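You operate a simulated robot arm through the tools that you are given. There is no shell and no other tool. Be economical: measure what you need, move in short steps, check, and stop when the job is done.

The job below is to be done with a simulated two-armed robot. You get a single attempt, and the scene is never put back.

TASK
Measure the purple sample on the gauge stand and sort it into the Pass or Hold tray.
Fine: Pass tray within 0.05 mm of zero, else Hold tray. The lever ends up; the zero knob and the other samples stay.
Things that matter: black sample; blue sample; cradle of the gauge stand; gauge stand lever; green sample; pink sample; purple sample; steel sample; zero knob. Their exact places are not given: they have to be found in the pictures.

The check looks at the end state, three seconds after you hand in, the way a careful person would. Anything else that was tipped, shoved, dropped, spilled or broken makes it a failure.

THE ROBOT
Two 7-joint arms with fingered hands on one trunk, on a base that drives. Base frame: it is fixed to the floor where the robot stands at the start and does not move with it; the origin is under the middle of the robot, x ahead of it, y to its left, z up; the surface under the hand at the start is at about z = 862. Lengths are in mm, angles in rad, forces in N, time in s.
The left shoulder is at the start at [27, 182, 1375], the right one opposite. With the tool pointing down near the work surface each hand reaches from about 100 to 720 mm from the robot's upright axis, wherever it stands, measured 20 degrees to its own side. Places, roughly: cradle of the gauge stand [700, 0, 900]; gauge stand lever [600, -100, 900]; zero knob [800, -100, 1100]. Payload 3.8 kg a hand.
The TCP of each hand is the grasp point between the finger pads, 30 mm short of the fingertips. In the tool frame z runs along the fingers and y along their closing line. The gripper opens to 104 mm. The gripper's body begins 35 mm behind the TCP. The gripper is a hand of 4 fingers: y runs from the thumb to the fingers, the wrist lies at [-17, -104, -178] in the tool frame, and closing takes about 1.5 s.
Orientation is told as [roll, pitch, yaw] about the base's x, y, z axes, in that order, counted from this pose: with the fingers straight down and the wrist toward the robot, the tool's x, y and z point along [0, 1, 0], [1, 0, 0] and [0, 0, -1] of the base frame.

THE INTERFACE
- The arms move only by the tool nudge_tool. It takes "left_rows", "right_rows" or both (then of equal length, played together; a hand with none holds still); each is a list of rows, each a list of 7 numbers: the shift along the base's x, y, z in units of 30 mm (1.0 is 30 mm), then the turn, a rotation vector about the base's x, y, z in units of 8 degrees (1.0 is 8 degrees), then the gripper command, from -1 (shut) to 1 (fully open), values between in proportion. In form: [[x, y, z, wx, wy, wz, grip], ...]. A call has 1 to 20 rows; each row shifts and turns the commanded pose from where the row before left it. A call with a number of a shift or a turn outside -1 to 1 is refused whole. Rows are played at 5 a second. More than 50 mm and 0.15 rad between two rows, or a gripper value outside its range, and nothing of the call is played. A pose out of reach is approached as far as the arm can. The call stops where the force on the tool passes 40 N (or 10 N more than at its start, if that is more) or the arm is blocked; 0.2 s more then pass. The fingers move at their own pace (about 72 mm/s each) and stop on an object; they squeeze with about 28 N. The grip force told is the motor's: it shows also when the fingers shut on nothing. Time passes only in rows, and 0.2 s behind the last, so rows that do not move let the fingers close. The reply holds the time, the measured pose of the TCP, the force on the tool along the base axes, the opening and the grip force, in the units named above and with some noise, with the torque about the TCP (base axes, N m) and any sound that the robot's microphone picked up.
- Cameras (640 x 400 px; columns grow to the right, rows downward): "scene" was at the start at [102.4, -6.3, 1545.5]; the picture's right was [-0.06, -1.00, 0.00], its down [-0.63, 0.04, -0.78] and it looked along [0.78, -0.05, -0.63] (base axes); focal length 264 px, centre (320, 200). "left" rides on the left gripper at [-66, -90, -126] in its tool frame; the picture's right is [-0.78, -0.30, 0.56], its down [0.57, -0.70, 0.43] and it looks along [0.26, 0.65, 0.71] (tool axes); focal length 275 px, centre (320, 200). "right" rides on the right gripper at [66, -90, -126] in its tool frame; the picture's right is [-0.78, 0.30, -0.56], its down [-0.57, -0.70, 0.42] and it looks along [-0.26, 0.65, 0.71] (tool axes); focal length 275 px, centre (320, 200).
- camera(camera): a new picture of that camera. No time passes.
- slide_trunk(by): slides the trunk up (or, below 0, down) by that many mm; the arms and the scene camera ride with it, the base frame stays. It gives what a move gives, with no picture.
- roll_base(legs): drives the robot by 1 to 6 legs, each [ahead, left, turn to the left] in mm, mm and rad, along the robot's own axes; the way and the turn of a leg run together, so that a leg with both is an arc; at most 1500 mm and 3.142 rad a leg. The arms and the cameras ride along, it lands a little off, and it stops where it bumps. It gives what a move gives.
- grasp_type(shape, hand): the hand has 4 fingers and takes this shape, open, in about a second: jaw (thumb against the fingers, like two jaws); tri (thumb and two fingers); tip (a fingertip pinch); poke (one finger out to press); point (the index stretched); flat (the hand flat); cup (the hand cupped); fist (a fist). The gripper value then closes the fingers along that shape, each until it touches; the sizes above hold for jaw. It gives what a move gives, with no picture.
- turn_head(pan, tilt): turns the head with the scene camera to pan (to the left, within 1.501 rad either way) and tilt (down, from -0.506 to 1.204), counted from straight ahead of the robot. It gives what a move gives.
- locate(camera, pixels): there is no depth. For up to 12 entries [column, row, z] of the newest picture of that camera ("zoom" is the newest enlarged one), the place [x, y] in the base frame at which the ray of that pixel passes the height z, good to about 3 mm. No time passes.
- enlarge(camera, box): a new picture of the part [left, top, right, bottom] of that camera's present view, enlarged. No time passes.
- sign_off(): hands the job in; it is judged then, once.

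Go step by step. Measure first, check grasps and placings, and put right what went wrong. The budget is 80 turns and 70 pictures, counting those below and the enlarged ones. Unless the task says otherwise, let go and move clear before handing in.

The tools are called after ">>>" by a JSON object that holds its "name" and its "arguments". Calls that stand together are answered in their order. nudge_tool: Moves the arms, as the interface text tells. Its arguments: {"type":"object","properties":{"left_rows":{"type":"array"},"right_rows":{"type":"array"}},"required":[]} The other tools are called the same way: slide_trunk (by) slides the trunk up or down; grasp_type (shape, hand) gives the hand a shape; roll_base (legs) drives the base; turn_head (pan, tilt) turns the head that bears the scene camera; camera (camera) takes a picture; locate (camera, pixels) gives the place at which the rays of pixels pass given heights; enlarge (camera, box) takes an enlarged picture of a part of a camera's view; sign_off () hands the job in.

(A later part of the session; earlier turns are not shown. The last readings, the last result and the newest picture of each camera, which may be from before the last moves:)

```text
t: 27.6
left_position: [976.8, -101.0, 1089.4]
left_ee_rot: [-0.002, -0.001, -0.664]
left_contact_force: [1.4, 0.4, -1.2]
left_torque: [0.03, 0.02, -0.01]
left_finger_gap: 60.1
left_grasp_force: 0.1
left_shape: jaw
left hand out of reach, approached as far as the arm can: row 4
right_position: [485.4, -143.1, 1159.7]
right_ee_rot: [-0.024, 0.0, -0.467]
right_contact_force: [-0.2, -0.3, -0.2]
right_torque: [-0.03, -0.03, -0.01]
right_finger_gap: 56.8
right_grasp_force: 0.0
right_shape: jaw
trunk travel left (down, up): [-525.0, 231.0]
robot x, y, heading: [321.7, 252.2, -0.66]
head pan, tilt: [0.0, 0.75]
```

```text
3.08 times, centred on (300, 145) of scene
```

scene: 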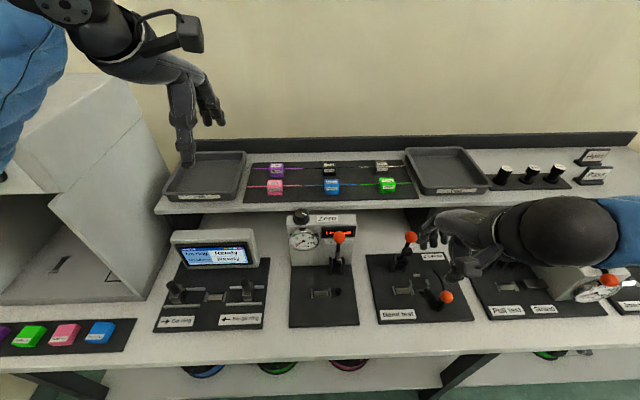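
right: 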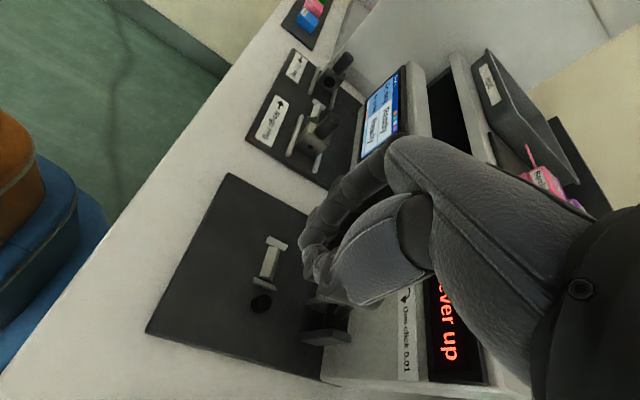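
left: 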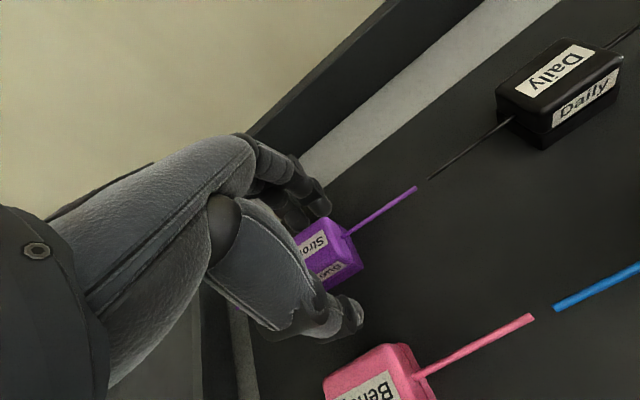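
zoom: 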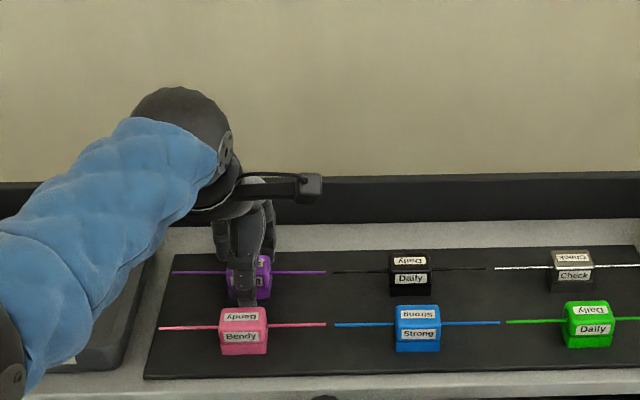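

Thumb and fingers straddle the purple cube with pink clear. I close.

>>> {"name": "nudge_tool", "arguments": {"left_rows": [[0, 0, 0, 0, 0, 0, -0.1], [0, 0, 0, 0, 0, 0, -0.4], [0, 0, 0, 0, 0, 0, -0.7], [0, 0, 0, 0, 0, 0, -1], [0, 0, 0, 0, 0, 0, -1], [0, 0, 0, 0, 0, 0, -1]]}}

>>> {"name": "camera", "arguments": {"camera": "left"}}

```text
t: 29.0
left_position: [977.3, -101.5, 1089.3]
left_ee_rot: [0.0, -0.001, -0.664]
left_contact_force: [-0.9, 0.2, 0.4]
left_torque: [0.01, 0.0, 0.01]
left_finger_gap: 27.1
left_grasp_force: 27.6
left_shape: jaw
right_position: [485.2, -143.6, 1158.0]
right_ee_rot: [-0.025, 0.001, -0.466]
right_contact_force: [-0.4, -0.2, 0.2]
right_torque: [-0.05, -0.01, -0.03]
right_finger_gap: 56.9
right_grasp_force: 0.1
right_shape: jaw
trunk travel left (down, up): [-525.0, 231.0]
robot x, y, heading: [323.3, 259.2, -0.67]
head pan, tilt: [0.0, 0.75]
```

```text
33 pictures are left
```

left: 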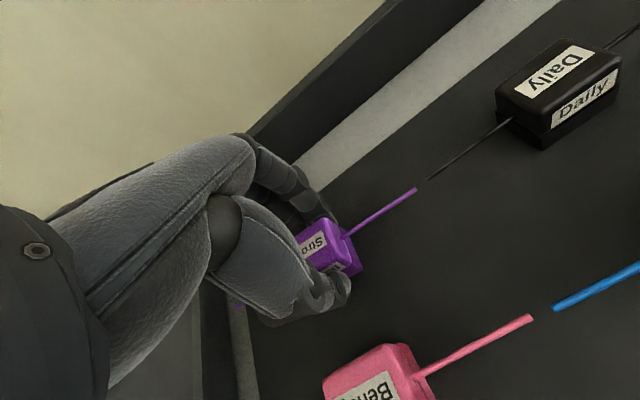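

Gripped at 27 mm with 28 N. I lift straight up and carry it out in front of and above the cradle.

>>> {"name": "nudge_tool", "arguments": {"left_rows": [[0, 0, 0.4, 0, 0, 0, -1], [0, 0, 0.9, 0, 0, 0, -1], [0, 0, 0.9, 0, 0, 0, -1], [0, 0, 0.9, 0, 0, 0, -1], [0, 0, 0.2, 0, 0, 0, -1]]}}

>>> {"name": "nudge_tool", "arguments": {"left_rows": [[-0.945, 0.289, 0, 0, 0, 0, -1], [-0.945, 0.289, 0, 0, 0, 0, -1], [-0.945, 0.289, 0, 0, 0, 0, -1], [-0.945, 0.289, 0, 0, 0, 0, -1], [-0.945, 0.289, 0, 0, 0, 0, -1], [-0.945, 0.289, 0, 0, 0, 0, -1], [-0.945, 0.289, 0, 0, 0, 0, -1], [-0.945, 0.289, 0, 0, 0, 0, -1], [-0.945, 0.289, 0, 0, 0, 0, -1], [-0.945, 0.289, 0, 0, 0, 0, -1], [-0.945, 0.289, 0, 0, 0, 0, -1], [-0.945, 0.289, 0, 0, 0, 0, -1]]}}

>>> {"name": "camera", "arguments": {"camera": "left"}}

>>> {"name": "camera", "arguments": {"camera": "scene"}}

```text
t: 30.2
left_position: [978.1, -104.6, 1189.5]
left_ee_rot: [-0.001, 0.003, -0.663]
left_contact_force: [-0.1, -1.0, -0.5]
left_torque: [-0.01, -0.02, 0.01]
left_finger_gap: 26.9
left_grasp_force: 28.8
left_shape: jaw
right_position: [484.8, -142.5, 1158.5]
right_ee_rot: [-0.023, 0.002, -0.465]
right_contact_force: [-0.1, -0.3, -0.1]
right_torque: [0.0, 0.03, 0.0]
right_finger_gap: 56.9
right_grasp_force: 0.0
right_shape: jaw
trunk travel left (down, up): [-525.0, 231.0]
robot x, y, heading: [321.8, 252.3, -0.667]
head pan, tilt: [0.0, 0.75]
```

```text
t: 32.8
left_position: [718.2, 3.8, 1241.5]
left_ee_rot: [0.098, -0.199, -0.599]
left_contact_force: [0.1, 0.6, -0.1]
left_torque: [-0.02, 0.01, -0.07]
left_finger_gap: 26.7
left_grasp_force: 27.9
left_shape: jaw
left hand out of reach, approached as far as the arm can: row 12
right_position: [484.2, -142.8, 1158.1]
right_ee_rot: [-0.024, -0.002, -0.463]
right_contact_force: [0.5, -0.4, 0.3]
right_torque: [0.02, 0.01, 0.01]
right_finger_gap: 56.5
right_grasp_force: 0.1
right_shape: jaw
trunk travel left (down, up): [-525.0, 231.0]
robot x, y, heading: [322.2, 255.5, -0.662]
head pan, tilt: [0.0, 0.75]
stopped in row 12 (left hand): the arm was blocked; the commanded pose is now the measured one
```

```text
32 pictures are left
```

left: 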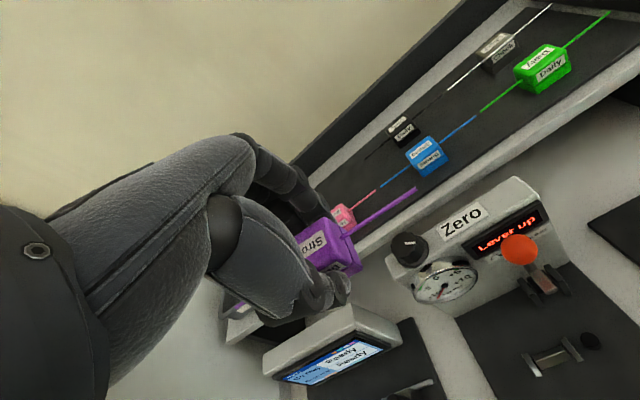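

```text
31 pictures are left
```

scene: 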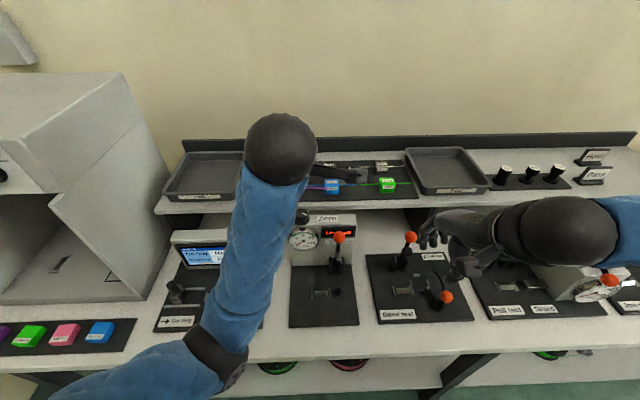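

The arm folded into a blocked pose when pulled in close; the sample is still held. I extend again and straighten the tool, and will back the base off instead.

>>> {"name": "nudge_tool", "arguments": {"left_rows": [[0.7, -0.3, 0, 0, 0, 0, -1], [0.8, -0.5, 0, 0.05, 0.39, -0.12, -1], [0.8, -0.5, 0, 0.05, 0.39, -0.12, -1], [0.8, -0.5, 0, 0.06, 0.39, -0.12, -1], [0.8, -0.5, 0, 0.06, 0.39, -0.11, -1], [0.8, -0.5, 0, 0, 0, 0, -1], [0, 0, 0, 0, 0, 0, -1]]}}

>>> {"name": "camera", "arguments": {"camera": "scene"}}

```text
t: 34.4
left_position: [857.1, -82.8, 1240.3]
left_ee_rot: [-0.01, -0.002, -0.657]
left_contact_force: [0.3, 0.4, -0.3]
left_torque: [-0.02, 0.03, 0.04]
left_finger_gap: 26.8
left_grasp_force: 28.2
left_shape: jaw
right_position: [483.5, -143.1, 1159.6]
right_ee_rot: [-0.024, -0.001, -0.465]
right_contact_force: [0.4, -0.5, 0.1]
right_torque: [-0.01, -0.01, 0.04]
right_finger_gap: 56.9
right_grasp_force: 0.0
right_shape: jaw
trunk travel left (down, up): [-525.0, 231.0]
robot x, y, heading: [321.6, 250.5, -0.663]
head pan, tilt: [0.0, 0.75]
```

```text
30 pictures are left
```

scene: 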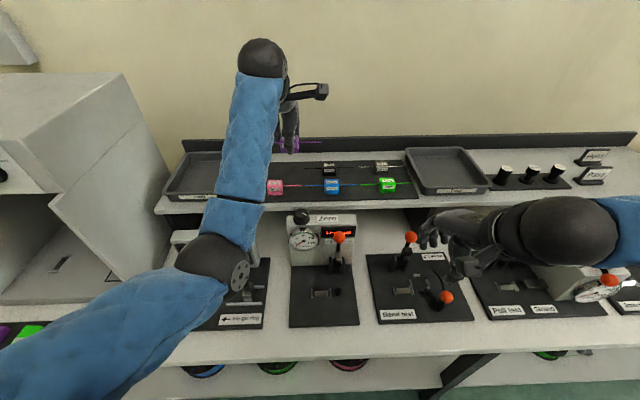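

>>> {"name": "roll_base", "arguments": {"legs": [[-220, 0, 0], [0, -69, 0]]}}

>>> {"name": "camera", "arguments": {"camera": "scene"}}

>>> {"name": "camera", "arguments": {"camera": "left"}}

```text
t: 36.7
left_position: [641.1, -3.0, 1240.6]
left_ee_rot: [-0.009, -0.001, -0.658]
left_contact_force: [-0.4, -0.8, 0.7]
left_torque: [0.07, -0.02, -0.02]
left_finger_gap: 26.8
left_grasp_force: 28.1
left_shape: jaw
right_position: [268.7, -62.9, 1158.4]
right_ee_rot: [-0.024, 0.001, -0.465]
right_contact_force: [-0.7, 0.1, 0.5]
right_torque: [0.03, -0.05, 0.04]
right_finger_gap: 56.7
right_grasp_force: 0.1
right_shape: jaw
trunk travel left (down, up): [-525.0, 231.0]
robot x, y, heading: [104.0, 335.8, -0.662]
head pan, tilt: [0.0, 0.75]
```

```text
29 pictures are left
```

scene: 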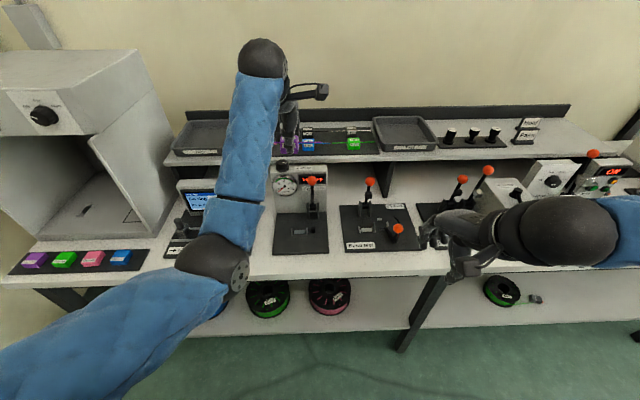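

```text
28 pictures are left
```

left: 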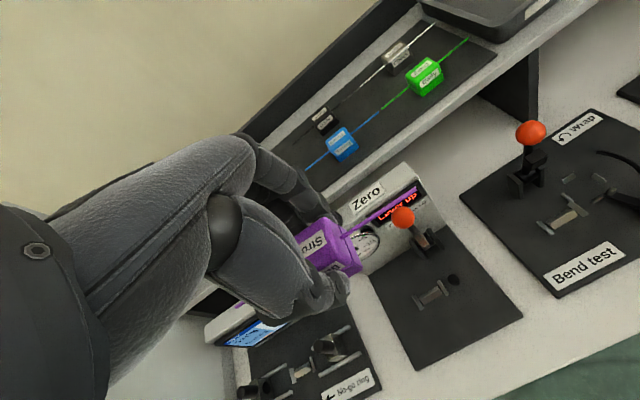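

>>> {"name": "enlarge", "arguments": {"camera": "left", "box": [375, 200, 485, 330]}}

>>> {"name": "enlarge", "arguments": {"camera": "scene", "box": [255, 160, 345, 260]}}

```text
3.08 times, centred on (430, 265) of left
```

zoom: 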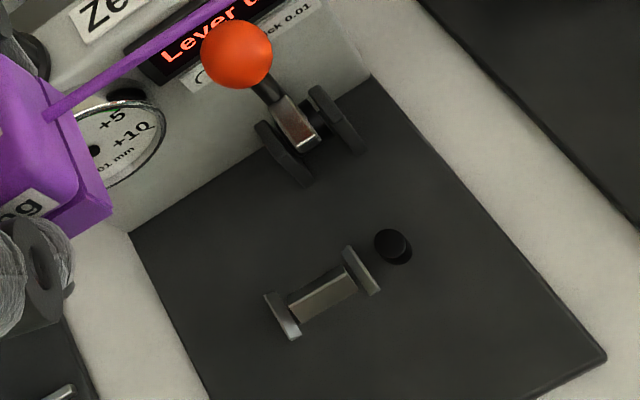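

```text
4.00 times, centred on (300, 210) of scene
```

zoom: 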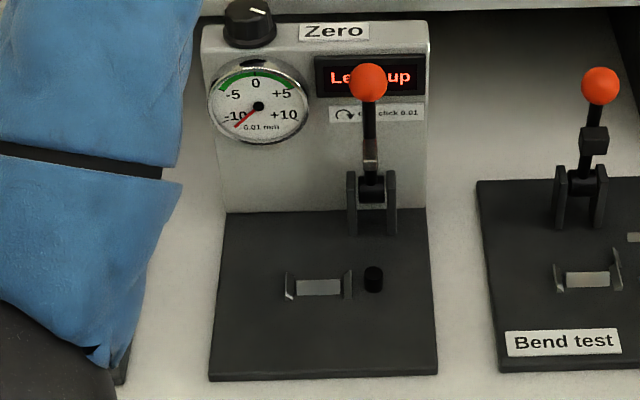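

>>> {"name": "locate", "arguments": {"camera": "left", "pixels": [[431.6, 296.1, 870], [431.6, 296.1, 880], [431.6, 296.1, 890], [418, 302.9, 870], [418, 302.9, 880], [443.6, 288, 870], [443.6, 288, 880], [452.7, 278.9, 870], [452.7, 278.9, 880], [452.7, 278.9, 890], [402.5, 217, 1030], [402.5, 217, 1045]]}}

>>> {"name": "locate", "arguments": {"camera": "scene", "pixels": [[299.75, 231.75, 870], [299.75, 231.75, 880], [299.75, 231.75, 890], [292.3, 231.5, 870], [292.3, 231.5, 880], [307, 231, 870], [307, 231, 880], [313.3, 228.5, 870], [313.3, 228.5, 880], [313.3, 228.5, 890], [312.2, 180.7, 1030], [312.2, 180.7, 1045]]}}

```text
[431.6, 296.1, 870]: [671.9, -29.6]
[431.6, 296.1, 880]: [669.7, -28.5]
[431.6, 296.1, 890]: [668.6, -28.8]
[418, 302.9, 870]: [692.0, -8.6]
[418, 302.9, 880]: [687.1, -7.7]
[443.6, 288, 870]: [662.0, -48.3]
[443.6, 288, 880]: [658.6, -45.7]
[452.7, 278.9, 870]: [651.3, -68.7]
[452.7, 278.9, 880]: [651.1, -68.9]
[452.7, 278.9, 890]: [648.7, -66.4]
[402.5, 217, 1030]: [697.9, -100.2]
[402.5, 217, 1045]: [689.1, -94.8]
```

```text
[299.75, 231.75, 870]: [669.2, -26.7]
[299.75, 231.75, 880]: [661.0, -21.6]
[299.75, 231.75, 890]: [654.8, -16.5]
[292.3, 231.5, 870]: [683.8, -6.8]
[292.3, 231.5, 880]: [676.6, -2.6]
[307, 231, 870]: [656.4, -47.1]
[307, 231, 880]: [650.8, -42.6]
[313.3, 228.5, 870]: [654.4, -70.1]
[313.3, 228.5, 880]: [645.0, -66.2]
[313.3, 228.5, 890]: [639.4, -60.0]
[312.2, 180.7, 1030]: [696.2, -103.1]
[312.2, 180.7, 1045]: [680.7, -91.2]
```

Ball is now further back (n≈611), out of the way; cradle centre about [672,-28,870]. I descend to z≈960 over the cradle.

>>> {"name": "nudge_tool", "arguments": {"left_rows": [[0.1, -0.08, -0.9, 0, 0, 0, -1], [0.1, -0.08, -0.9, 0, 0, 0, -1], [0.1, -0.08, -0.9, 0, 0, 0, -1], [0.1, -0.08, -0.9, 0, 0, 0, -1], [0.1, -0.08, -0.9, 0, 0, 0, -1], [0.1, -0.08, -0.9, 0, 0, 0, -1], [0.1, -0.08, -0.9, 0, 0, 0, -1], [0.1, -0.08, -0.9, 0, 0, 0, -1], [0.1, -0.08, -0.9, 0, 0, 0, -1], [0.13, -0.11, -0.9, 0, 0, 0, -1], [0, 0, 0, 0, 0, 0, -1]]}}

>>> {"name": "camera", "arguments": {"camera": "left"}}

>>> {"name": "enlarge", "arguments": {"camera": "scene", "box": [255, 160, 345, 260]}}

```text
t: 39.1
left_position: [674.6, -24.0, 970.5]
left_ee_rot: [-0.01, -0.001, -0.657]
left_contact_force: [-0.4, 0.7, 0.2]
left_torque: [0.0, 0.01, -0.03]
left_finger_gap: 26.8
left_grasp_force: 27.9
left_shape: jaw
right_position: [269.6, -63.9, 1158.2]
right_ee_rot: [-0.025, 0.0, -0.465]
right_contact_force: [0.5, -0.8, -0.4]
right_torque: [-0.01, 0.0, 0.03]
right_finger_gap: 56.9
right_grasp_force: 0.0
right_shape: jaw
trunk travel left (down, up): [-525.0, 231.0]
robot x, y, heading: [104.4, 333.2, -0.666]
head pan, tilt: [0.0, 0.75]
```

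```text
25 pictures are left
```

left: 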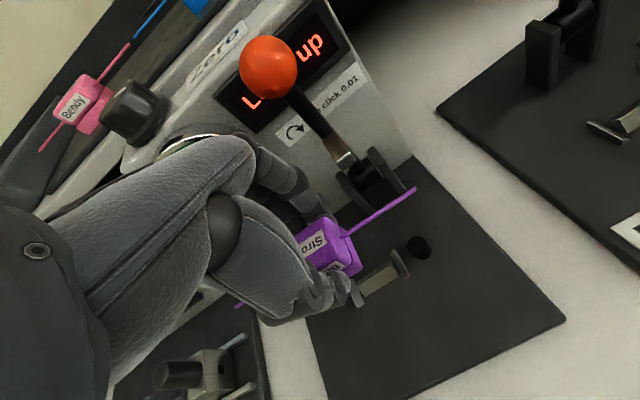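

```text
4.00 times, centred on (300, 210) of scene
```

zoom: 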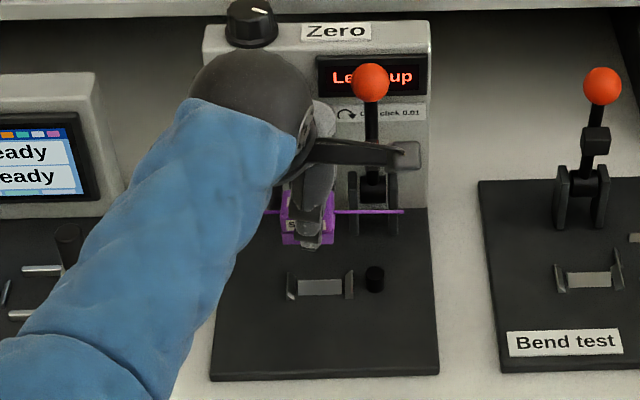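

>>> {"name": "locate", "arguments": {"camera": "zoom", "pixels": [[403, 211, 947], [334, 211, 947], [283, 211, 947], [283, 240, 931], [333, 245, 931], [289, 286, 870], [352, 286, 870], [299, 288, 870], [342, 288, 870], [374, 278, 875]]}}

>>> {"name": "locate", "arguments": {"camera": "left", "pixels": [[416, 188, 947], [360, 268, 931], [350, 228, 947], [361, 299, 870], [402, 263, 870], [385, 282, 870], [418, 246, 875]]}}

```text
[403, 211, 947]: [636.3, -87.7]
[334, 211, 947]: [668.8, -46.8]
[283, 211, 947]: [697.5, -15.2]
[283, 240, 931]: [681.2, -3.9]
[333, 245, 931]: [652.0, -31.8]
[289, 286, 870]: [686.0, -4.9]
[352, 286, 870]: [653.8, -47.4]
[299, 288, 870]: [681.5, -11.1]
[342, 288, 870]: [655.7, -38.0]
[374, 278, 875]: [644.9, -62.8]
```

```text
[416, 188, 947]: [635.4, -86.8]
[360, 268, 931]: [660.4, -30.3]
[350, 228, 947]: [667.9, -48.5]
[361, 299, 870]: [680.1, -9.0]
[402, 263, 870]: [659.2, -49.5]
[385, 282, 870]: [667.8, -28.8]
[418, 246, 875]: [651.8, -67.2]
```

Cube centre (t≈397, n≈554) needs −10/+3 mm correction to match the cradle (t≈393, n≈546). I shift and descend 42 mm, then check.

>>> {"name": "nudge_tool", "arguments": {"left_rows": [[-0.3, 0.1, -0.2, 0, 0, 0, -1], [0, 0, -0.6, 0, 0, 0, -1], [0, 0, -0.6, 0, 0, 0, -1], [0, 0, 0, 0, 0, 0, -1]]}}

>>> {"name": "enlarge", "arguments": {"camera": "left", "box": [280, 170, 450, 330]}}

>>> {"name": "enlarge", "arguments": {"camera": "scene", "box": [270, 190, 340, 260]}}

```text
t: 40.1
left_position: [666.6, -22.4, 929.7]
left_ee_rot: [-0.01, -0.003, -0.658]
left_contact_force: [0.5, -0.4, -0.8]
left_torque: [0.03, 0.0, 0.05]
left_finger_gap: 26.9
left_grasp_force: 28.1
left_shape: jaw
right_position: [269.0, -63.2, 1158.7]
right_ee_rot: [-0.024, -0.001, -0.465]
right_contact_force: [0.2, -0.1, -0.3]
right_torque: [-0.02, 0.02, 0.02]
right_finger_gap: 56.9
right_grasp_force: 0.0
right_shape: jaw
trunk travel left (down, up): [-525.0, 231.0]
robot x, y, heading: [105.4, 328.2, -0.665]
head pan, tilt: [0.0, 0.75]
```

```text
2.50 times, centred on (365, 250) of left
```

zoom: 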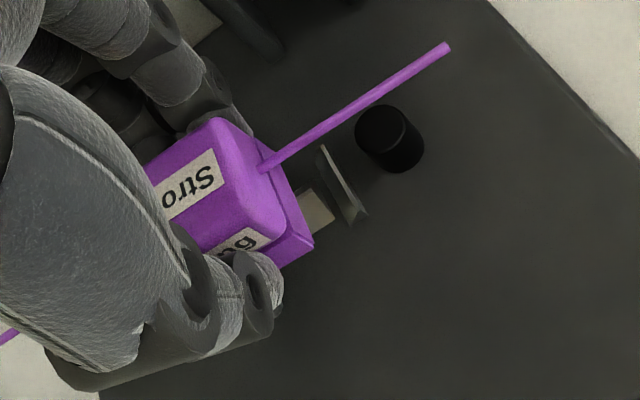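

```text
5.71 times, centred on (305, 225) of scene
```

zoom: 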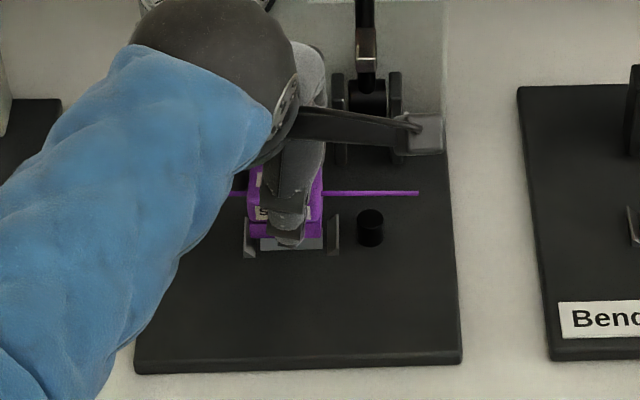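

>>> {"name": "locate", "arguments": {"camera": "zoom", "pixels": [[418, 193, 906], [322, 196, 906], [322, 237, 891], [249, 237, 891], [257, 245, 872], [329, 245, 872], [250, 235, 880], [335, 235, 880], [370, 228, 875]]}}

>>> {"name": "locate", "arguments": {"camera": "left", "pixels": [[415, 188, 906], [342.5, 236.5, 906], [362, 266, 891], [371.5, 248, 880], [379, 258, 872], [366, 228, 884], [394, 215, 880], [391.5, 223, 875]]}}

```text
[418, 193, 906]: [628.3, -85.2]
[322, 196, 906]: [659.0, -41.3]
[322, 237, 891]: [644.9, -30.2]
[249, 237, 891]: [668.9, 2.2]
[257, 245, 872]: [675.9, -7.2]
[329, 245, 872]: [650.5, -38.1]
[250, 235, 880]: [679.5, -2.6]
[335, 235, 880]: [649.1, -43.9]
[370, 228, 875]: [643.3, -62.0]
```

```text
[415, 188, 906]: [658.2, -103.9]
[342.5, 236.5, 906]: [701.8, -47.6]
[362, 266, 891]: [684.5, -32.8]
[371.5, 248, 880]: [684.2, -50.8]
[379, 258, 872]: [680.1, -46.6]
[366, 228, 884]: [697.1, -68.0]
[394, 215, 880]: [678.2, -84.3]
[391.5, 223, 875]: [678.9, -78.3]
```

Cube sits about 3 mm too far left; I shift −2.8 mm along the bench and descend slowly, watching the force.

>>> {"name": "nudge_tool", "arguments": {"left_rows": [[-0.06, -0.073, 0, 0, 0, 0, -1], [0, 0, -0.15, 0, 0, 0, -1], [0, 0, -0.15, 0, 0, 0, -1], [0, 0, -0.1, 0, 0, 0, -1], [0, 0, 0, 0, 0, 0, -1]]}}

>>> {"name": "enlarge", "arguments": {"camera": "left", "box": [280, 170, 450, 330]}}

>>> {"name": "enlarge", "arguments": {"camera": "scene", "box": [270, 190, 340, 260]}}

```text
t: 41.3
left_position: [662.3, -26.6, 917.2]
left_ee_rot: [-0.011, -0.002, -0.659]
left_contact_force: [1.0, -0.1, -0.6]
left_torque: [-0.03, 0.0, 0.0]
left_finger_gap: 26.8
left_grasp_force: 28.2
left_shape: jaw
right_position: [270.1, -63.6, 1158.0]
right_ee_rot: [-0.025, 0.001, -0.466]
right_contact_force: [0.9, -0.3, 0.1]
right_torque: [-0.02, 0.02, -0.03]
right_finger_gap: 56.7
right_grasp_force: 0.0
right_shape: jaw
trunk travel left (down, up): [-525.0, 231.0]
robot x, y, heading: [108.7, 335.2, -0.663]
head pan, tilt: [0.0, 0.75]
```

```text
2.50 times, centred on (365, 250) of left
```

zoom: 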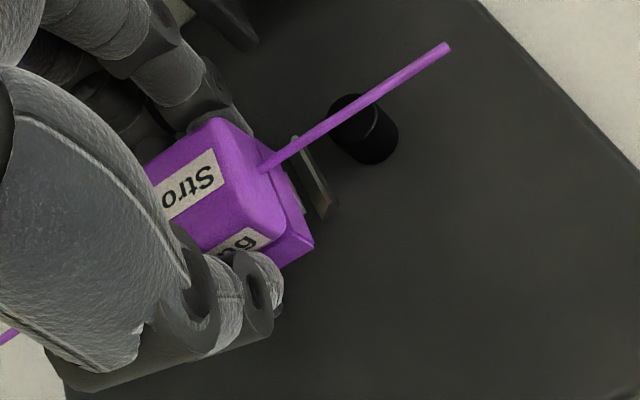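

```text
5.71 times, centred on (305, 225) of scene
```

zoom: 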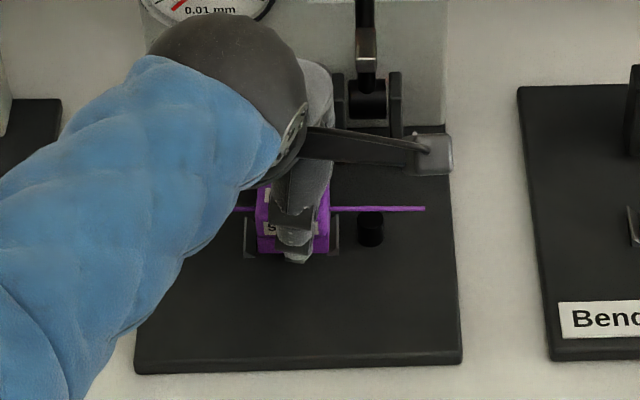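

Cube is between the plates in the scene zoom (257–330 vs plates 256–329). I continue down until contact.

>>> {"name": "nudge_tool", "arguments": {"left_rows": [[0, 0, -0.1, 0, 0, 0, -1], [0, 0, -0.1, 0, 0, 0, -1], [0, 0, 0, 0, 0, 0, -1]]}}

>>> {"name": "enlarge", "arguments": {"camera": "left", "box": [280, 170, 450, 330]}}

```text
t: 42.1
left_position: [662.9, -21.9, 910.9]
left_ee_rot: [-0.011, -0.001, -0.658]
left_contact_force: [0.6, 0.8, 0.1]
left_torque: [0.01, 0.01, 0.03]
left_finger_gap: 26.9
left_grasp_force: 28.0
left_shape: jaw
right_position: [270.8, -62.5, 1158.3]
right_ee_rot: [-0.023, -0.001, -0.467]
right_contact_force: [-1.2, 0.1, 0.3]
right_torque: [-0.01, -0.01, 0.02]
right_finger_gap: 56.9
right_grasp_force: 0.1
right_shape: jaw
trunk travel left (down, up): [-525.0, 231.0]
robot x, y, heading: [106.8, 335.8, -0.668]
head pan, tilt: [0.0, 0.75]
```

```text
2.50 times, centred on (365, 250) of left
```

zoom: 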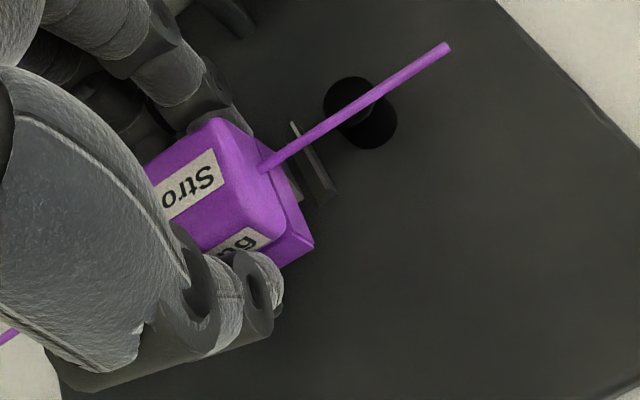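

The strand lies over the anvil and the cube is between the plates; no contact yet. I lower a few more mm in small steps.

>>> {"name": "nudge_tool", "arguments": {"left_rows": [[0, 0, -0.08, 0, 0, 0, -1], [0, 0, -0.08, 0, 0, 0, -1], [0, 0, 0, 0, 0, 0, -1]]}}

```text
t: 42.9
left_position: [662.7, -22.0, 909.2]
left_ee_rot: [-0.01, -0.002, -0.659]
left_contact_force: [0.1, 0.7, 0.0]
left_torque: [0.02, 0.0, 0.0]
left_finger_gap: 27.0
left_grasp_force: 27.7
left_shape: jaw
left hand out of reach, approached as far as the arm can: row 1
right_position: [269.3, -62.4, 1158.8]
right_ee_rot: [-0.023, 0.0, -0.465]
right_contact_force: [1.1, -0.1, 0.2]
right_torque: [-0.02, -0.01, -0.02]
right_finger_gap: 56.9
right_grasp_force: 0.1
right_shape: jaw
trunk travel left (down, up): [-525.0, 231.0]
robot x, y, heading: [100.9, 339.0, -0.663]
head pan, tilt: [0.0, 0.75]
```

The arm is at its reach limit, so I use the trunk to go down 4 mm.

>>> {"name": "slide_trunk", "arguments": {"by": -4}}

>>> {"name": "enlarge", "arguments": {"camera": "left", "box": [280, 170, 450, 330]}}

```text
t: 43.4
left_position: [661.7, -21.9, 906.9]
left_ee_rot: [-0.012, -0.001, -0.659]
left_contact_force: [0.1, 0.0, 0.1]
left_torque: [-0.02, 0.05, -0.02]
left_finger_gap: 26.7
left_grasp_force: 28.0
left_shape: jaw
right_position: [269.3, -62.4, 1153.8]
right_ee_rot: [-0.027, 0.002, -0.466]
right_contact_force: [-0.7, 0.5, 0.0]
right_torque: [0.0, -0.01, 0.0]
right_finger_gap: 56.7
right_grasp_force: 0.1
right_shape: jaw
trunk travel left (down, up): [-521.0, 235.0]
robot x, y, heading: [104.4, 334.6, -0.661]
head pan, tilt: [0.0, 0.75]
```

```text
2.50 times, centred on (365, 250) of left
```

zoom: 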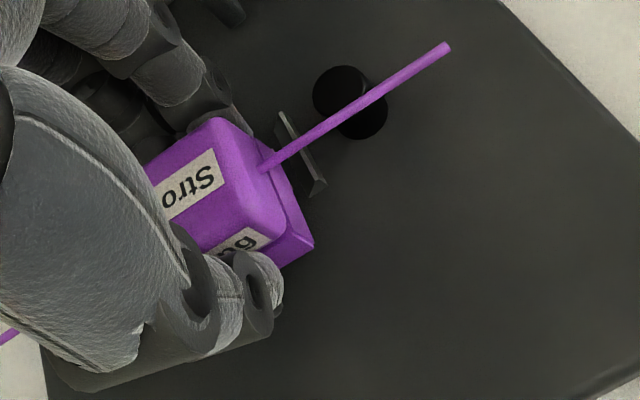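

The strand appears about 4 mm too far forward relative to the anvil, and the reach is at its limit. I raise the hand 45 mm with a +4 mm shift toward the bench, then lower the trunk 40 mm to gain reach.

>>> {"name": "nudge_tool", "arguments": {"left_rows": [[0, 0, 0.5, 0, 0, 0, -1], [0.12, -0.09, 0.5, 0, 0, 0, -1], [0, 0, 0.5, 0, 0, 0, -1], [0, 0, 0, 0, 0, 0, -1]]}}

>>> {"name": "slide_trunk", "arguments": {"by": -40}}

>>> {"name": "enlarge", "arguments": {"camera": "left", "box": [280, 170, 450, 330]}}

>>> {"name": "enlarge", "arguments": {"camera": "scene", "box": [270, 180, 340, 250]}}

```text
t: 44.4
left_position: [673.6, -35.5, 944.0]
left_ee_rot: [-0.01, -0.001, -0.656]
left_contact_force: [0.4, 0.0, -0.2]
left_torque: [0.01, -0.02, 0.02]
left_finger_gap: 26.8
left_grasp_force: 27.9
left_shape: jaw
left hand out of reach, approached as far as the arm can: row 1, 3
right_position: [270.3, -63.2, 1154.3]
right_ee_rot: [-0.026, 0.003, -0.466]
right_contact_force: [0.1, -0.3, 0.2]
right_torque: [0.0, 0.01, -0.01]
right_finger_gap: 57.0
right_grasp_force: 0.1
right_shape: jaw
trunk travel left (down, up): [-521.0, 235.0]
robot x, y, heading: [105.1, 335.7, -0.667]
head pan, tilt: [0.0, 0.75]
```

```text
t: 45.2
left_position: [673.9, -35.9, 899.5]
left_ee_rot: [-0.009, 0.004, -0.659]
left_contact_force: [-1.2, 0.1, -0.8]
left_torque: [0.02, -0.01, 0.0]
left_finger_gap: 26.9
left_grasp_force: 28.5
left_shape: jaw
right_position: [271.0, -64.4, 1111.7]
right_ee_rot: [-0.023, 0.009, -0.465]
right_contact_force: [-0.3, 0.7, 0.5]
right_torque: [0.0, -0.01, 0.0]
right_finger_gap: 56.9
right_grasp_force: 0.1
right_shape: jaw
trunk travel left (down, up): [-481.0, 275.0]
robot x, y, heading: [106.5, 332.9, -0.667]
head pan, tilt: [0.0, 0.75]
```

```text
2.50 times, centred on (365, 250) of left
```

zoom: 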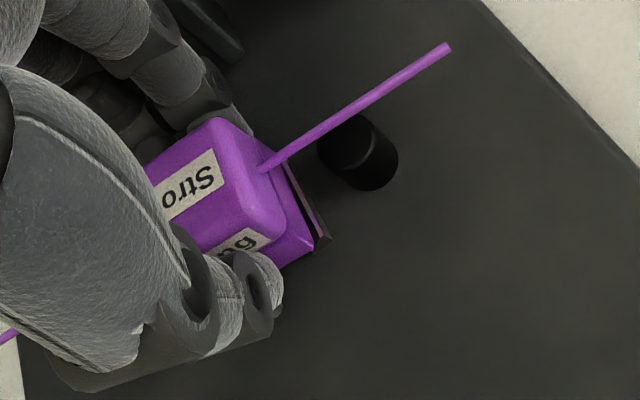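

```text
5.71 times, centred on (305, 215) of scene
```

zoom: 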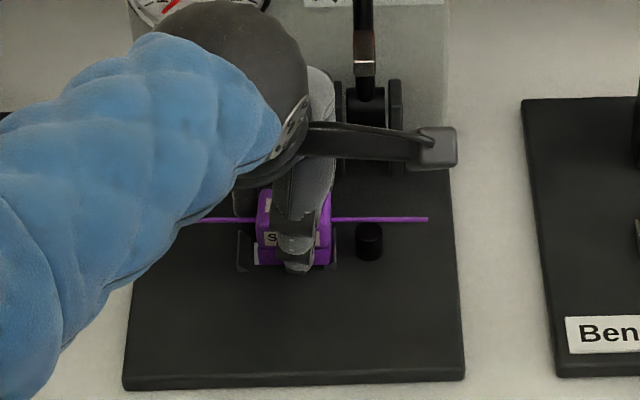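

The out-of-reach row left the hand about 12 mm too far in. I raise 30 mm and move to about [667,-25].

>>> {"name": "nudge_tool", "arguments": {"left_rows": [[0, 0, 0.5, 0, 0, 0, -1], [0, 0, 0.5, 0, 0, 0, -1], [-0.23, 0.35, 0, 0, 0, 0, -1], [0, 0, 0, 0, 0, 0, -1]]}}

>>> {"name": "enlarge", "arguments": {"camera": "left", "box": [280, 170, 450, 330]}}

```text
t: 46.2
left_position: [678.4, -42.3, 922.1]
left_ee_rot: [-0.008, 0.004, -0.658]
left_contact_force: [-4.3, 7.1, 5.4]
left_torque: [-0.24, -0.17, 0.03]
left_finger_gap: 26.5
left_grasp_force: 27.4
left_shape: jaw
left hand out of reach, approached as far as the arm can: row 1, 2, 3
right_position: [270.4, -62.9, 1112.3]
right_ee_rot: [-0.024, 0.009, -0.463]
right_contact_force: [0.6, 0.2, 0.3]
right_torque: [-0.01, 0.0, 0.02]
right_finger_gap: 56.8
right_grasp_force: 0.1
right_shape: jaw
trunk travel left (down, up): [-481.0, 275.0]
robot x, y, heading: [108.7, 331.4, -0.664]
head pan, tilt: [0.0, 0.75]
```

```text
2.50 times, centred on (365, 250) of left
```

zoom: 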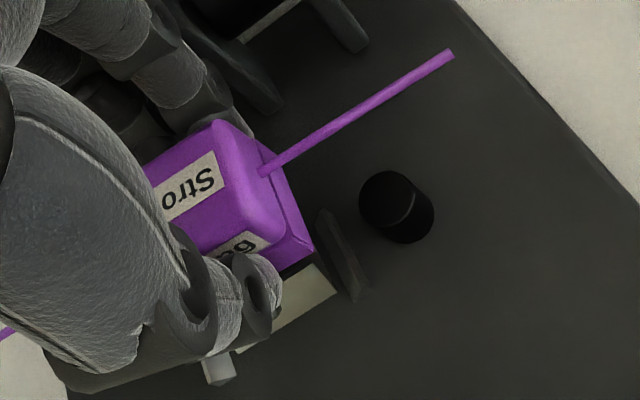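

The arm drifts inward and is touching something behind (−8 N). I back the base off 15 mm and then raise the trunk to lift straight.

>>> {"name": "roll_base", "arguments": {"legs": [[-15, 0, 0]]}}

>>> {"name": "slide_trunk", "arguments": {"by": 80}}

>>> {"name": "camera", "arguments": {"camera": "scene"}}

```text
t: 47.0
left_position: [667.4, -34.9, 920.7]
left_ee_rot: [-0.007, 0.006, -0.657]
left_contact_force: [-0.4, -0.4, -0.3]
left_torque: [0.0, -0.03, 0.0]
left_finger_gap: 26.5
left_grasp_force: 28.2
left_shape: jaw
right_position: [259.9, -56.4, 1112.4]
right_ee_rot: [-0.023, 0.007, -0.464]
right_contact_force: [0.6, -0.1, -0.4]
right_torque: [-0.01, 0.0, 0.0]
right_finger_gap: 57.1
right_grasp_force: 0.0
right_shape: jaw
trunk travel left (down, up): [-481.0, 275.0]
robot x, y, heading: [95.4, 343.7, -0.669]
head pan, tilt: [0.0, 0.75]
```

```text
t: 48.2
left_position: [667.6, -34.2, 1008.5]
left_ee_rot: [-0.007, -0.001, -0.659]
left_contact_force: [0.7, 0.5, 0.3]
left_torque: [-0.01, 0.02, 0.0]
left_finger_gap: 26.4
left_grasp_force: 28.1
left_shape: jaw
right_position: [261.0, -55.6, 1190.9]
right_ee_rot: [-0.021, 0.011, -0.465]
right_contact_force: [-0.3, 0.1, 0.3]
right_torque: [0.0, -0.01, 0.0]
right_finger_gap: 56.8
right_grasp_force: 0.1
right_shape: jaw
trunk travel left (down, up): [-561.0, 195.0]
robot x, y, heading: [98.4, 346.2, -0.658]
head pan, tilt: [0.0, 0.75]
```

```text
14 pictures are left
```

scene: 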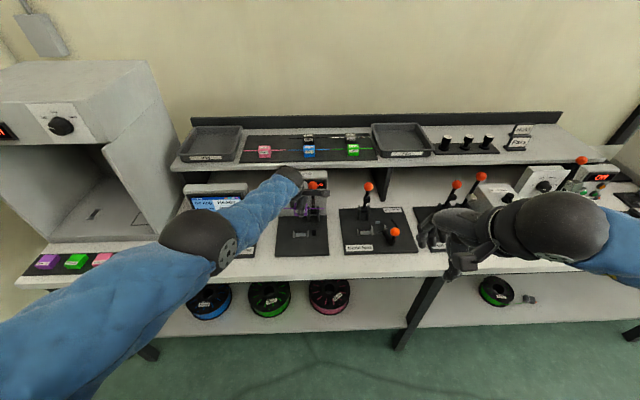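

Pictures are getting scarce (14 left), so I work from readings. I pull the arm back 70 mm (toward mid-range) before bringing the base closer.

>>> {"name": "nudge_tool", "arguments": {"left_rows": [[-0.45, 0.36, 0.1, 0, 0, 0, -1], [-0.45, 0.36, 0.1, 0, 0, 0, -1], [-0.45, 0.36, 0, 0, 0, 0, -1], [-0.45, 0.36, 0, 0, 0, 0, -1], [0, 0, 0, 0, 0, 0, -1]]}}

```text
t: 49.4
left_position: [643.4, -39.4, 992.6]
left_ee_rot: [-0.009, -0.003, -0.659]
left_contact_force: [-1.3, 0.4, 0.1]
left_torque: [-0.02, -0.02, 0.01]
left_finger_gap: 26.8
left_grasp_force: 27.9
left_shape: jaw
left hand out of reach, approached as far as the arm can: row 1, 2, 3, 4
right_position: [259.7, -55.8, 1191.8]
right_ee_rot: [-0.023, 0.009, -0.465]
right_contact_force: [0.0, 0.8, 0.3]
right_torque: [-0.02, 0.01, -0.03]
right_finger_gap: 56.7
right_grasp_force: 0.1
right_shape: jaw
trunk travel left (down, up): [-561.0, 195.0]
robot x, y, heading: [90.6, 345.7, -0.663]
head pan, tilt: [0.0, 0.75]
```

The arm is against a joint limit because the left hand works near the midline. I raise with the trunk, shift the base 150 mm right, and bring the arm back left so the cradle is on its own side.

>>> {"name": "slide_trunk", "arguments": {"by": 150}}

>>> {"name": "roll_base", "arguments": {"legs": [[0, -150, 0]]}}

>>> {"name": "nudge_tool", "arguments": {"left_rows": [[0.45, 0.58, 0, 0, 0, 0, -1], [0.45, 0.58, 0, 0, 0, 0, -1], [0.45, 0.58, 0, 0, 0, 0, -1], [0.45, 0.58, 0, 0, 0, 0, -1], [0.45, 0.58, 0, 0, 0, 0, -1], [0.45, 0.58, 0, 0, 0, 0, -1], [0.45, 0.58, 0, 0, 0, 0, -1], [0, 0, 0, 0, 0, 0, -1]]}}

```text
t: 51.1
left_position: [644.4, -36.6, 1144.3]
left_ee_rot: [-0.009, -0.007, -0.657]
left_contact_force: [-0.2, 0.0, 0.3]
left_torque: [0.03, 0.0, -0.01]
left_finger_gap: 26.5
left_grasp_force: 27.8
left_shape: jaw
right_position: [260.4, -55.4, 1341.9]
right_ee_rot: [-0.023, 0.011, -0.464]
right_contact_force: [0.8, 0.2, 0.3]
right_torque: [-0.01, -0.02, 0.0]
right_finger_gap: 56.9
right_grasp_force: 0.0
right_shape: jaw
trunk travel left (down, up): [-711.0, 45.0]
robot x, y, heading: [94.0, 342.0, -0.664]
head pan, tilt: [0.0, 0.75]
```

```text
t: 52.5
left_position: [552.3, -153.5, 1144.0]
left_ee_rot: [-0.011, -0.008, -0.656]
left_contact_force: [1.1, -0.6, -0.5]
left_torque: [-0.03, 0.0, -0.01]
left_finger_gap: 26.6
left_grasp_force: 28.2
left_shape: jaw
right_position: [168.7, -172.2, 1342.4]
right_ee_rot: [-0.024, 0.011, -0.466]
right_contact_force: [0.2, -0.7, -0.3]
right_torque: [0.0, -0.01, 0.01]
right_finger_gap: 56.7
right_grasp_force: 0.1
right_shape: jaw
trunk travel left (down, up): [-711.0, 45.0]
robot x, y, heading: [6.1, 229.2, -0.664]
head pan, tilt: [0.0, 0.75]
```

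```text
t: 54.3
left_position: [648.6, -32.6, 1144.8]
left_ee_rot: [-0.011, -0.007, -0.656]
left_contact_force: [-0.1, -0.5, -0.5]
left_torque: [0.02, 0.02, -0.01]
left_finger_gap: 26.6
left_grasp_force: 28.3
left_shape: jaw
right_position: [167.7, -175.0, 1342.2]
right_ee_rot: [-0.023, 0.01, -0.466]
right_contact_force: [-0.4, -0.3, -1.0]
right_torque: [0.04, 0.04, -0.03]
right_finger_gap: 56.9
right_grasp_force: 0.0
right_shape: jaw
trunk travel left (down, up): [-711.0, 45.0]
robot x, y, heading: [2.0, 226.2, -0.659]
head pan, tilt: [0.0, 0.75]
```

>>> {"name": "nudge_tool", "arguments": {"left_rows": [[-0.525, 0.41, 0, 0, 0, 0, -1], [-0.525, 0.41, 0, 0, 0, 0, -1], [-0.525, 0.41, 0, 0, 0, 0, -1], [-0.525, 0.41, 0, 0, 0, 0, -1], [-0.525, 0.41, 0, 0, 0, 0, -1], [0, 0, 0, 0, 0, 0, -1]]}}

>>> {"name": "roll_base", "arguments": {"legs": [[95, 0, 0]]}}

>>> {"name": "nudge_tool", "arguments": {"left_rows": [[0, 0, -0.8, 0, 0, 0, -1], [0, 0, -0.8, 0, 0, 0, -1], [0, 0, -0.8, 0, 0, 0, -1], [0, 0, -0.8, 0, 0, 0, -1], [0, 0, -0.8, 0, 0, 0, -1], [0, 0, 0, 0, 0, 0, -1]]}}

```text
t: 55.7
left_position: [568.5, 28.0, 1142.9]
left_ee_rot: [-0.009, -0.008, -0.657]
left_contact_force: [0.0, 0.4, -0.7]
left_torque: [-0.01, 0.01, -0.01]
left_finger_gap: 26.5
left_grasp_force: 28.0
left_shape: jaw
right_position: [168.8, -173.9, 1342.8]
right_ee_rot: [-0.023, 0.011, -0.465]
right_contact_force: [-0.7, -0.4, -0.5]
right_torque: [0.0, 0.02, 0.0]
right_finger_gap: 57.0
right_grasp_force: 0.0
right_shape: jaw
trunk travel left (down, up): [-711.0, 45.0]
robot x, y, heading: [2.3, 224.3, -0.665]
head pan, tilt: [0.0, 0.75]
```

```text
t: 56.8
left_position: [643.9, -32.1, 1143.2]
left_ee_rot: [-0.009, -0.005, -0.656]
left_contact_force: [0.2, 0.0, -0.5]
left_torque: [-0.05, 0.02, 0.03]
left_finger_gap: 26.4
left_grasp_force: 27.7
left_shape: jaw
right_position: [243.5, -233.1, 1341.5]
right_ee_rot: [-0.024, 0.01, -0.464]
right_contact_force: [-0.6, -0.1, 0.2]
right_torque: [0.02, 0.02, -0.01]
right_finger_gap: 56.8
right_grasp_force: 0.0
right_shape: jaw
trunk travel left (down, up): [-711.0, 45.0]
robot x, y, heading: [74.9, 168.5, -0.664]
head pan, tilt: [0.0, 0.75]
```

```text
t: 58.2
left_position: [644.0, -31.0, 1023.1]
left_ee_rot: [-0.01, -0.005, -0.655]
left_contact_force: [-0.1, -0.2, -0.4]
left_torque: [0.02, -0.01, 0.02]
left_finger_gap: 26.8
left_grasp_force: 27.9
left_shape: jaw
right_position: [242.4, -232.4, 1343.1]
right_ee_rot: [-0.022, 0.009, -0.463]
right_contact_force: [0.1, -1.0, 0.3]
right_torque: [0.02, 0.01, -0.02]
right_finger_gap: 56.8
right_grasp_force: 0.1
right_shape: jaw
trunk travel left (down, up): [-711.0, 45.0]
robot x, y, heading: [81.9, 163.1, -0.664]
head pan, tilt: [0.0, 0.75]
```

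>>> {"name": "nudge_tool", "arguments": {"left_rows": [[0.38, 0.1, -0.6, 0, 0, 0, -1], [0.38, 0.09, -0.6, 0, 0, 0, -1], [0, 0, -0.7, 0, 0, 0, -1], [0, 0, -0.7, 0, 0, 0, -1], [0, 0, -0.3, 0, 0, 0, -1], [0, 0, 0, 0, 0, 0, -1]]}}

>>> {"name": "enlarge", "arguments": {"camera": "left", "box": [280, 170, 450, 330]}}

```text
t: 59.6
left_position: [658.6, -23.9, 952.5]
left_ee_rot: [-0.01, -0.008, -0.656]
left_contact_force: [-1.2, 0.0, -0.5]
left_torque: [0.04, 0.01, -0.02]
left_finger_gap: 26.8
left_grasp_force: 28.3
left_shape: jaw
left hand out of reach, approached as far as the arm can: row 4, 5
right_position: [244.6, -232.3, 1341.5]
right_ee_rot: [-0.023, 0.01, -0.463]
right_contact_force: [0.6, 0.4, 0.2]
right_torque: [-0.01, -0.02, 0.0]
right_finger_gap: 56.5
right_grasp_force: 0.1
right_shape: jaw
trunk travel left (down, up): [-711.0, 45.0]
robot x, y, heading: [77.5, 166.6, -0.663]
head pan, tilt: [0.0, 0.75]
```

```text
2.50 times, centred on (365, 250) of left
```

zoom: 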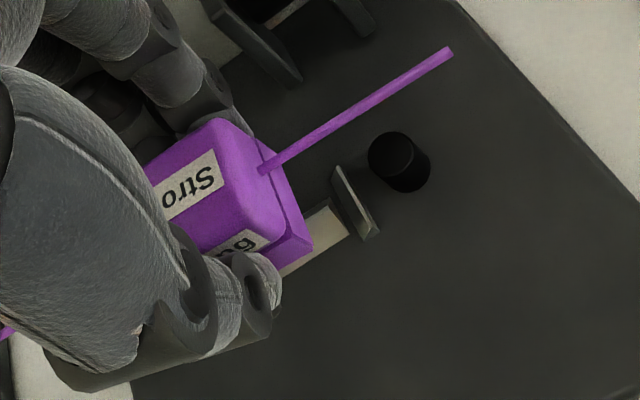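

It was simply too low for the raised trunk. I raise the arm 90 mm with the xy correction and lower the trunk 100 mm.

>>> {"name": "nudge_tool", "arguments": {"left_rows": [[0, 0, 0.6, 0, 0, 0, -1], [0, 0, 0.8, 0, 0, 0, -1], [0, 0, 0.8, 0, 0, 0, -1], [0.28, -0.05, 0.8, 0, 0, 0, -1], [0, 0, 0, 0, 0, 0, -1]]}}

>>> {"name": "slide_trunk", "arguments": {"by": -110}}

```text
t: 60.8
left_position: [667.8, -22.6, 1043.1]
left_ee_rot: [-0.008, -0.005, -0.657]
left_contact_force: [0.4, 0.1, -0.1]
left_torque: [-0.01, -0.01, 0.0]
left_finger_gap: 26.6
left_grasp_force: 28.3
left_shape: jaw
right_position: [243.0, -233.4, 1341.5]
right_ee_rot: [-0.022, 0.009, -0.463]
right_contact_force: [-0.6, -0.4, -0.5]
right_torque: [-0.01, -0.01, -0.01]
right_finger_gap: 56.4
right_grasp_force: 0.2
right_shape: jaw
trunk travel left (down, up): [-711.0, 45.0]
robot x, y, heading: [78.5, 164.1, -0.666]
head pan, tilt: [0.0, 0.75]
```

```text
t: 62.2
left_position: [666.6, -24.4, 933.4]
left_ee_rot: [-0.01, -0.008, -0.657]
left_contact_force: [-0.2, 0.1, 0.0]
left_torque: [-0.03, 0.01, -0.03]
left_finger_gap: 26.7
left_grasp_force: 28.0
left_shape: jaw
right_position: [242.5, -231.5, 1231.9]
right_ee_rot: [-0.022, 0.009, -0.464]
right_contact_force: [-0.3, -0.3, 0.1]
right_torque: [-0.02, -0.03, -0.02]
right_finger_gap: 57.0
right_grasp_force: 0.0
right_shape: jaw
trunk travel left (down, up): [-601.0, 155.0]
robot x, y, heading: [80.5, 169.8, -0.667]
head pan, tilt: [0.0, 0.75]
```

>>> {"name": "nudge_tool", "arguments": {"left_rows": [[0, 0, -0.25, 0, 0, 0, -1], [0, 0, -0.25, 0, 0, 0, -1], [0, 0, 0, 0, 0, 0, -1]]}}

>>> {"name": "enlarge", "arguments": {"camera": "left", "box": [280, 170, 450, 330]}}

```text
t: 63.0
left_position: [666.4, -25.6, 918.3]
left_ee_rot: [-0.009, -0.007, -0.657]
left_contact_force: [-0.2, -0.6, -1.2]
left_torque: [0.0, -0.01, 0.01]
left_finger_gap: 26.3
left_grasp_force: 27.4
left_shape: jaw
right_position: [243.4, -232.4, 1232.1]
right_ee_rot: [-0.023, 0.009, -0.465]
right_contact_force: [0.2, -1.0, -0.8]
right_torque: [0.0, 0.0, -0.03]
right_finger_gap: 56.6
right_grasp_force: 0.1
right_shape: jaw
trunk travel left (down, up): [-601.0, 155.0]
robot x, y, heading: [77.9, 165.3, -0.67]
head pan, tilt: [0.0, 0.75]
```

```text
2.50 times, centred on (365, 250) of left
```

zoom: 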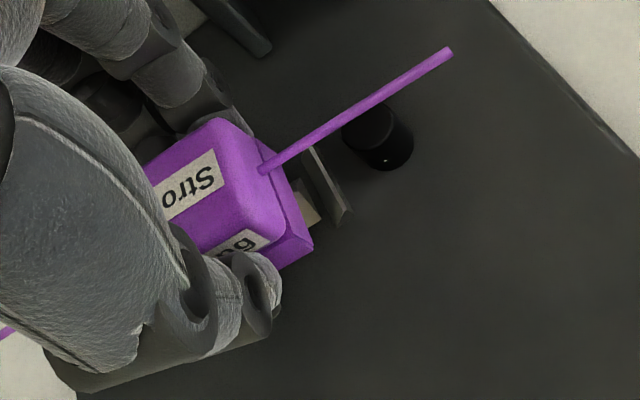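

Alignment looks right at z 918. I continue down in small steps and read the force.

>>> {"name": "nudge_tool", "arguments": {"left_rows": [[0, 0, -0.15, 0, 0, 0, -1], [0, 0, -0.15, 0, 0, 0, -1], [0, 0, -0.1, 0, 0, 0, -1], [0, 0, 0, 0, 0, 0, -1]]}}

>>> {"name": "nudge_tool", "arguments": {"left_rows": [[0, 0, -0.1, 0, 0, 0, -1], [0, 0, 0, 0, 0, 0, -1]]}}

>>> {"name": "enlarge", "arguments": {"camera": "left", "box": [280, 170, 450, 330]}}

```text
t: 64.0
left_position: [667.0, -23.9, 906.9]
left_ee_rot: [-0.008, -0.008, -0.656]
left_contact_force: [-0.2, -0.2, -0.9]
left_torque: [0.0, -0.03, -0.02]
left_finger_gap: 26.8
left_grasp_force: 28.1
left_shape: jaw
right_position: [243.0, -232.3, 1232.0]
right_ee_rot: [-0.024, 0.009, -0.465]
right_contact_force: [0.4, -0.5, -0.3]
right_torque: [0.02, -0.02, -0.02]
right_finger_gap: 56.7
right_grasp_force: 0.1
right_shape: jaw
trunk travel left (down, up): [-601.0, 155.0]
robot x, y, heading: [75.9, 162.6, -0.665]
head pan, tilt: [0.0, 0.75]
```

```text
t: 64.6
left_position: [666.5, -24.4, 904.5]
left_ee_rot: [-0.007, -0.007, -0.656]
left_contact_force: [-0.5, -0.2, 2.9]
left_torque: [-0.04, 0.01, 0.01]
left_finger_gap: 26.3
left_grasp_force: 27.7
left_shape: jaw
right_position: [242.4, -232.6, 1232.3]
right_ee_rot: [-0.024, 0.009, -0.464]
right_contact_force: [-0.3, 0.2, 0.0]
right_torque: [0.0, 0.01, -0.05]
right_finger_gap: 56.8
right_grasp_force: 0.1
right_shape: jaw
trunk travel left (down, up): [-601.0, 155.0]
robot x, y, heading: [81.5, 165.0, -0.666]
head pan, tilt: [0.0, 0.75]
```

```text
2.50 times, centred on (365, 250) of left
```

zoom: 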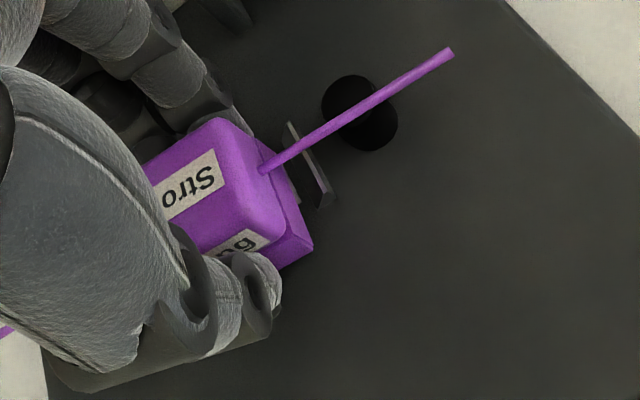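

>>> {"name": "enlarge", "arguments": {"camera": "scene", "box": [235, 155, 335, 255]}}

```text
4.00 times, centred on (285, 205) of scene
```

zoom: 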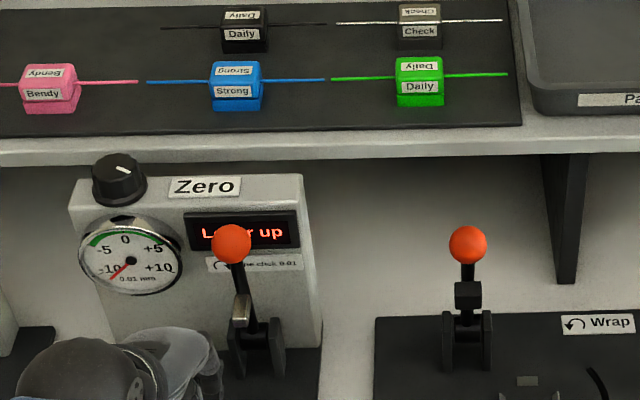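

>>> {"name": "enlarge", "arguments": {"camera": "scene", "box": [225, 235, 325, 315]}}

```text
5.00 times, centred on (275, 275) of scene
```

zoom: 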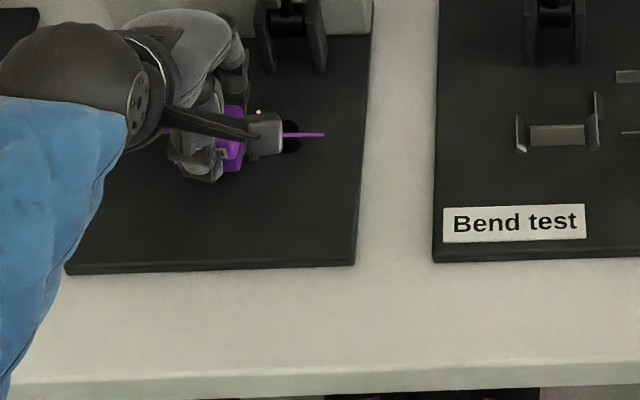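

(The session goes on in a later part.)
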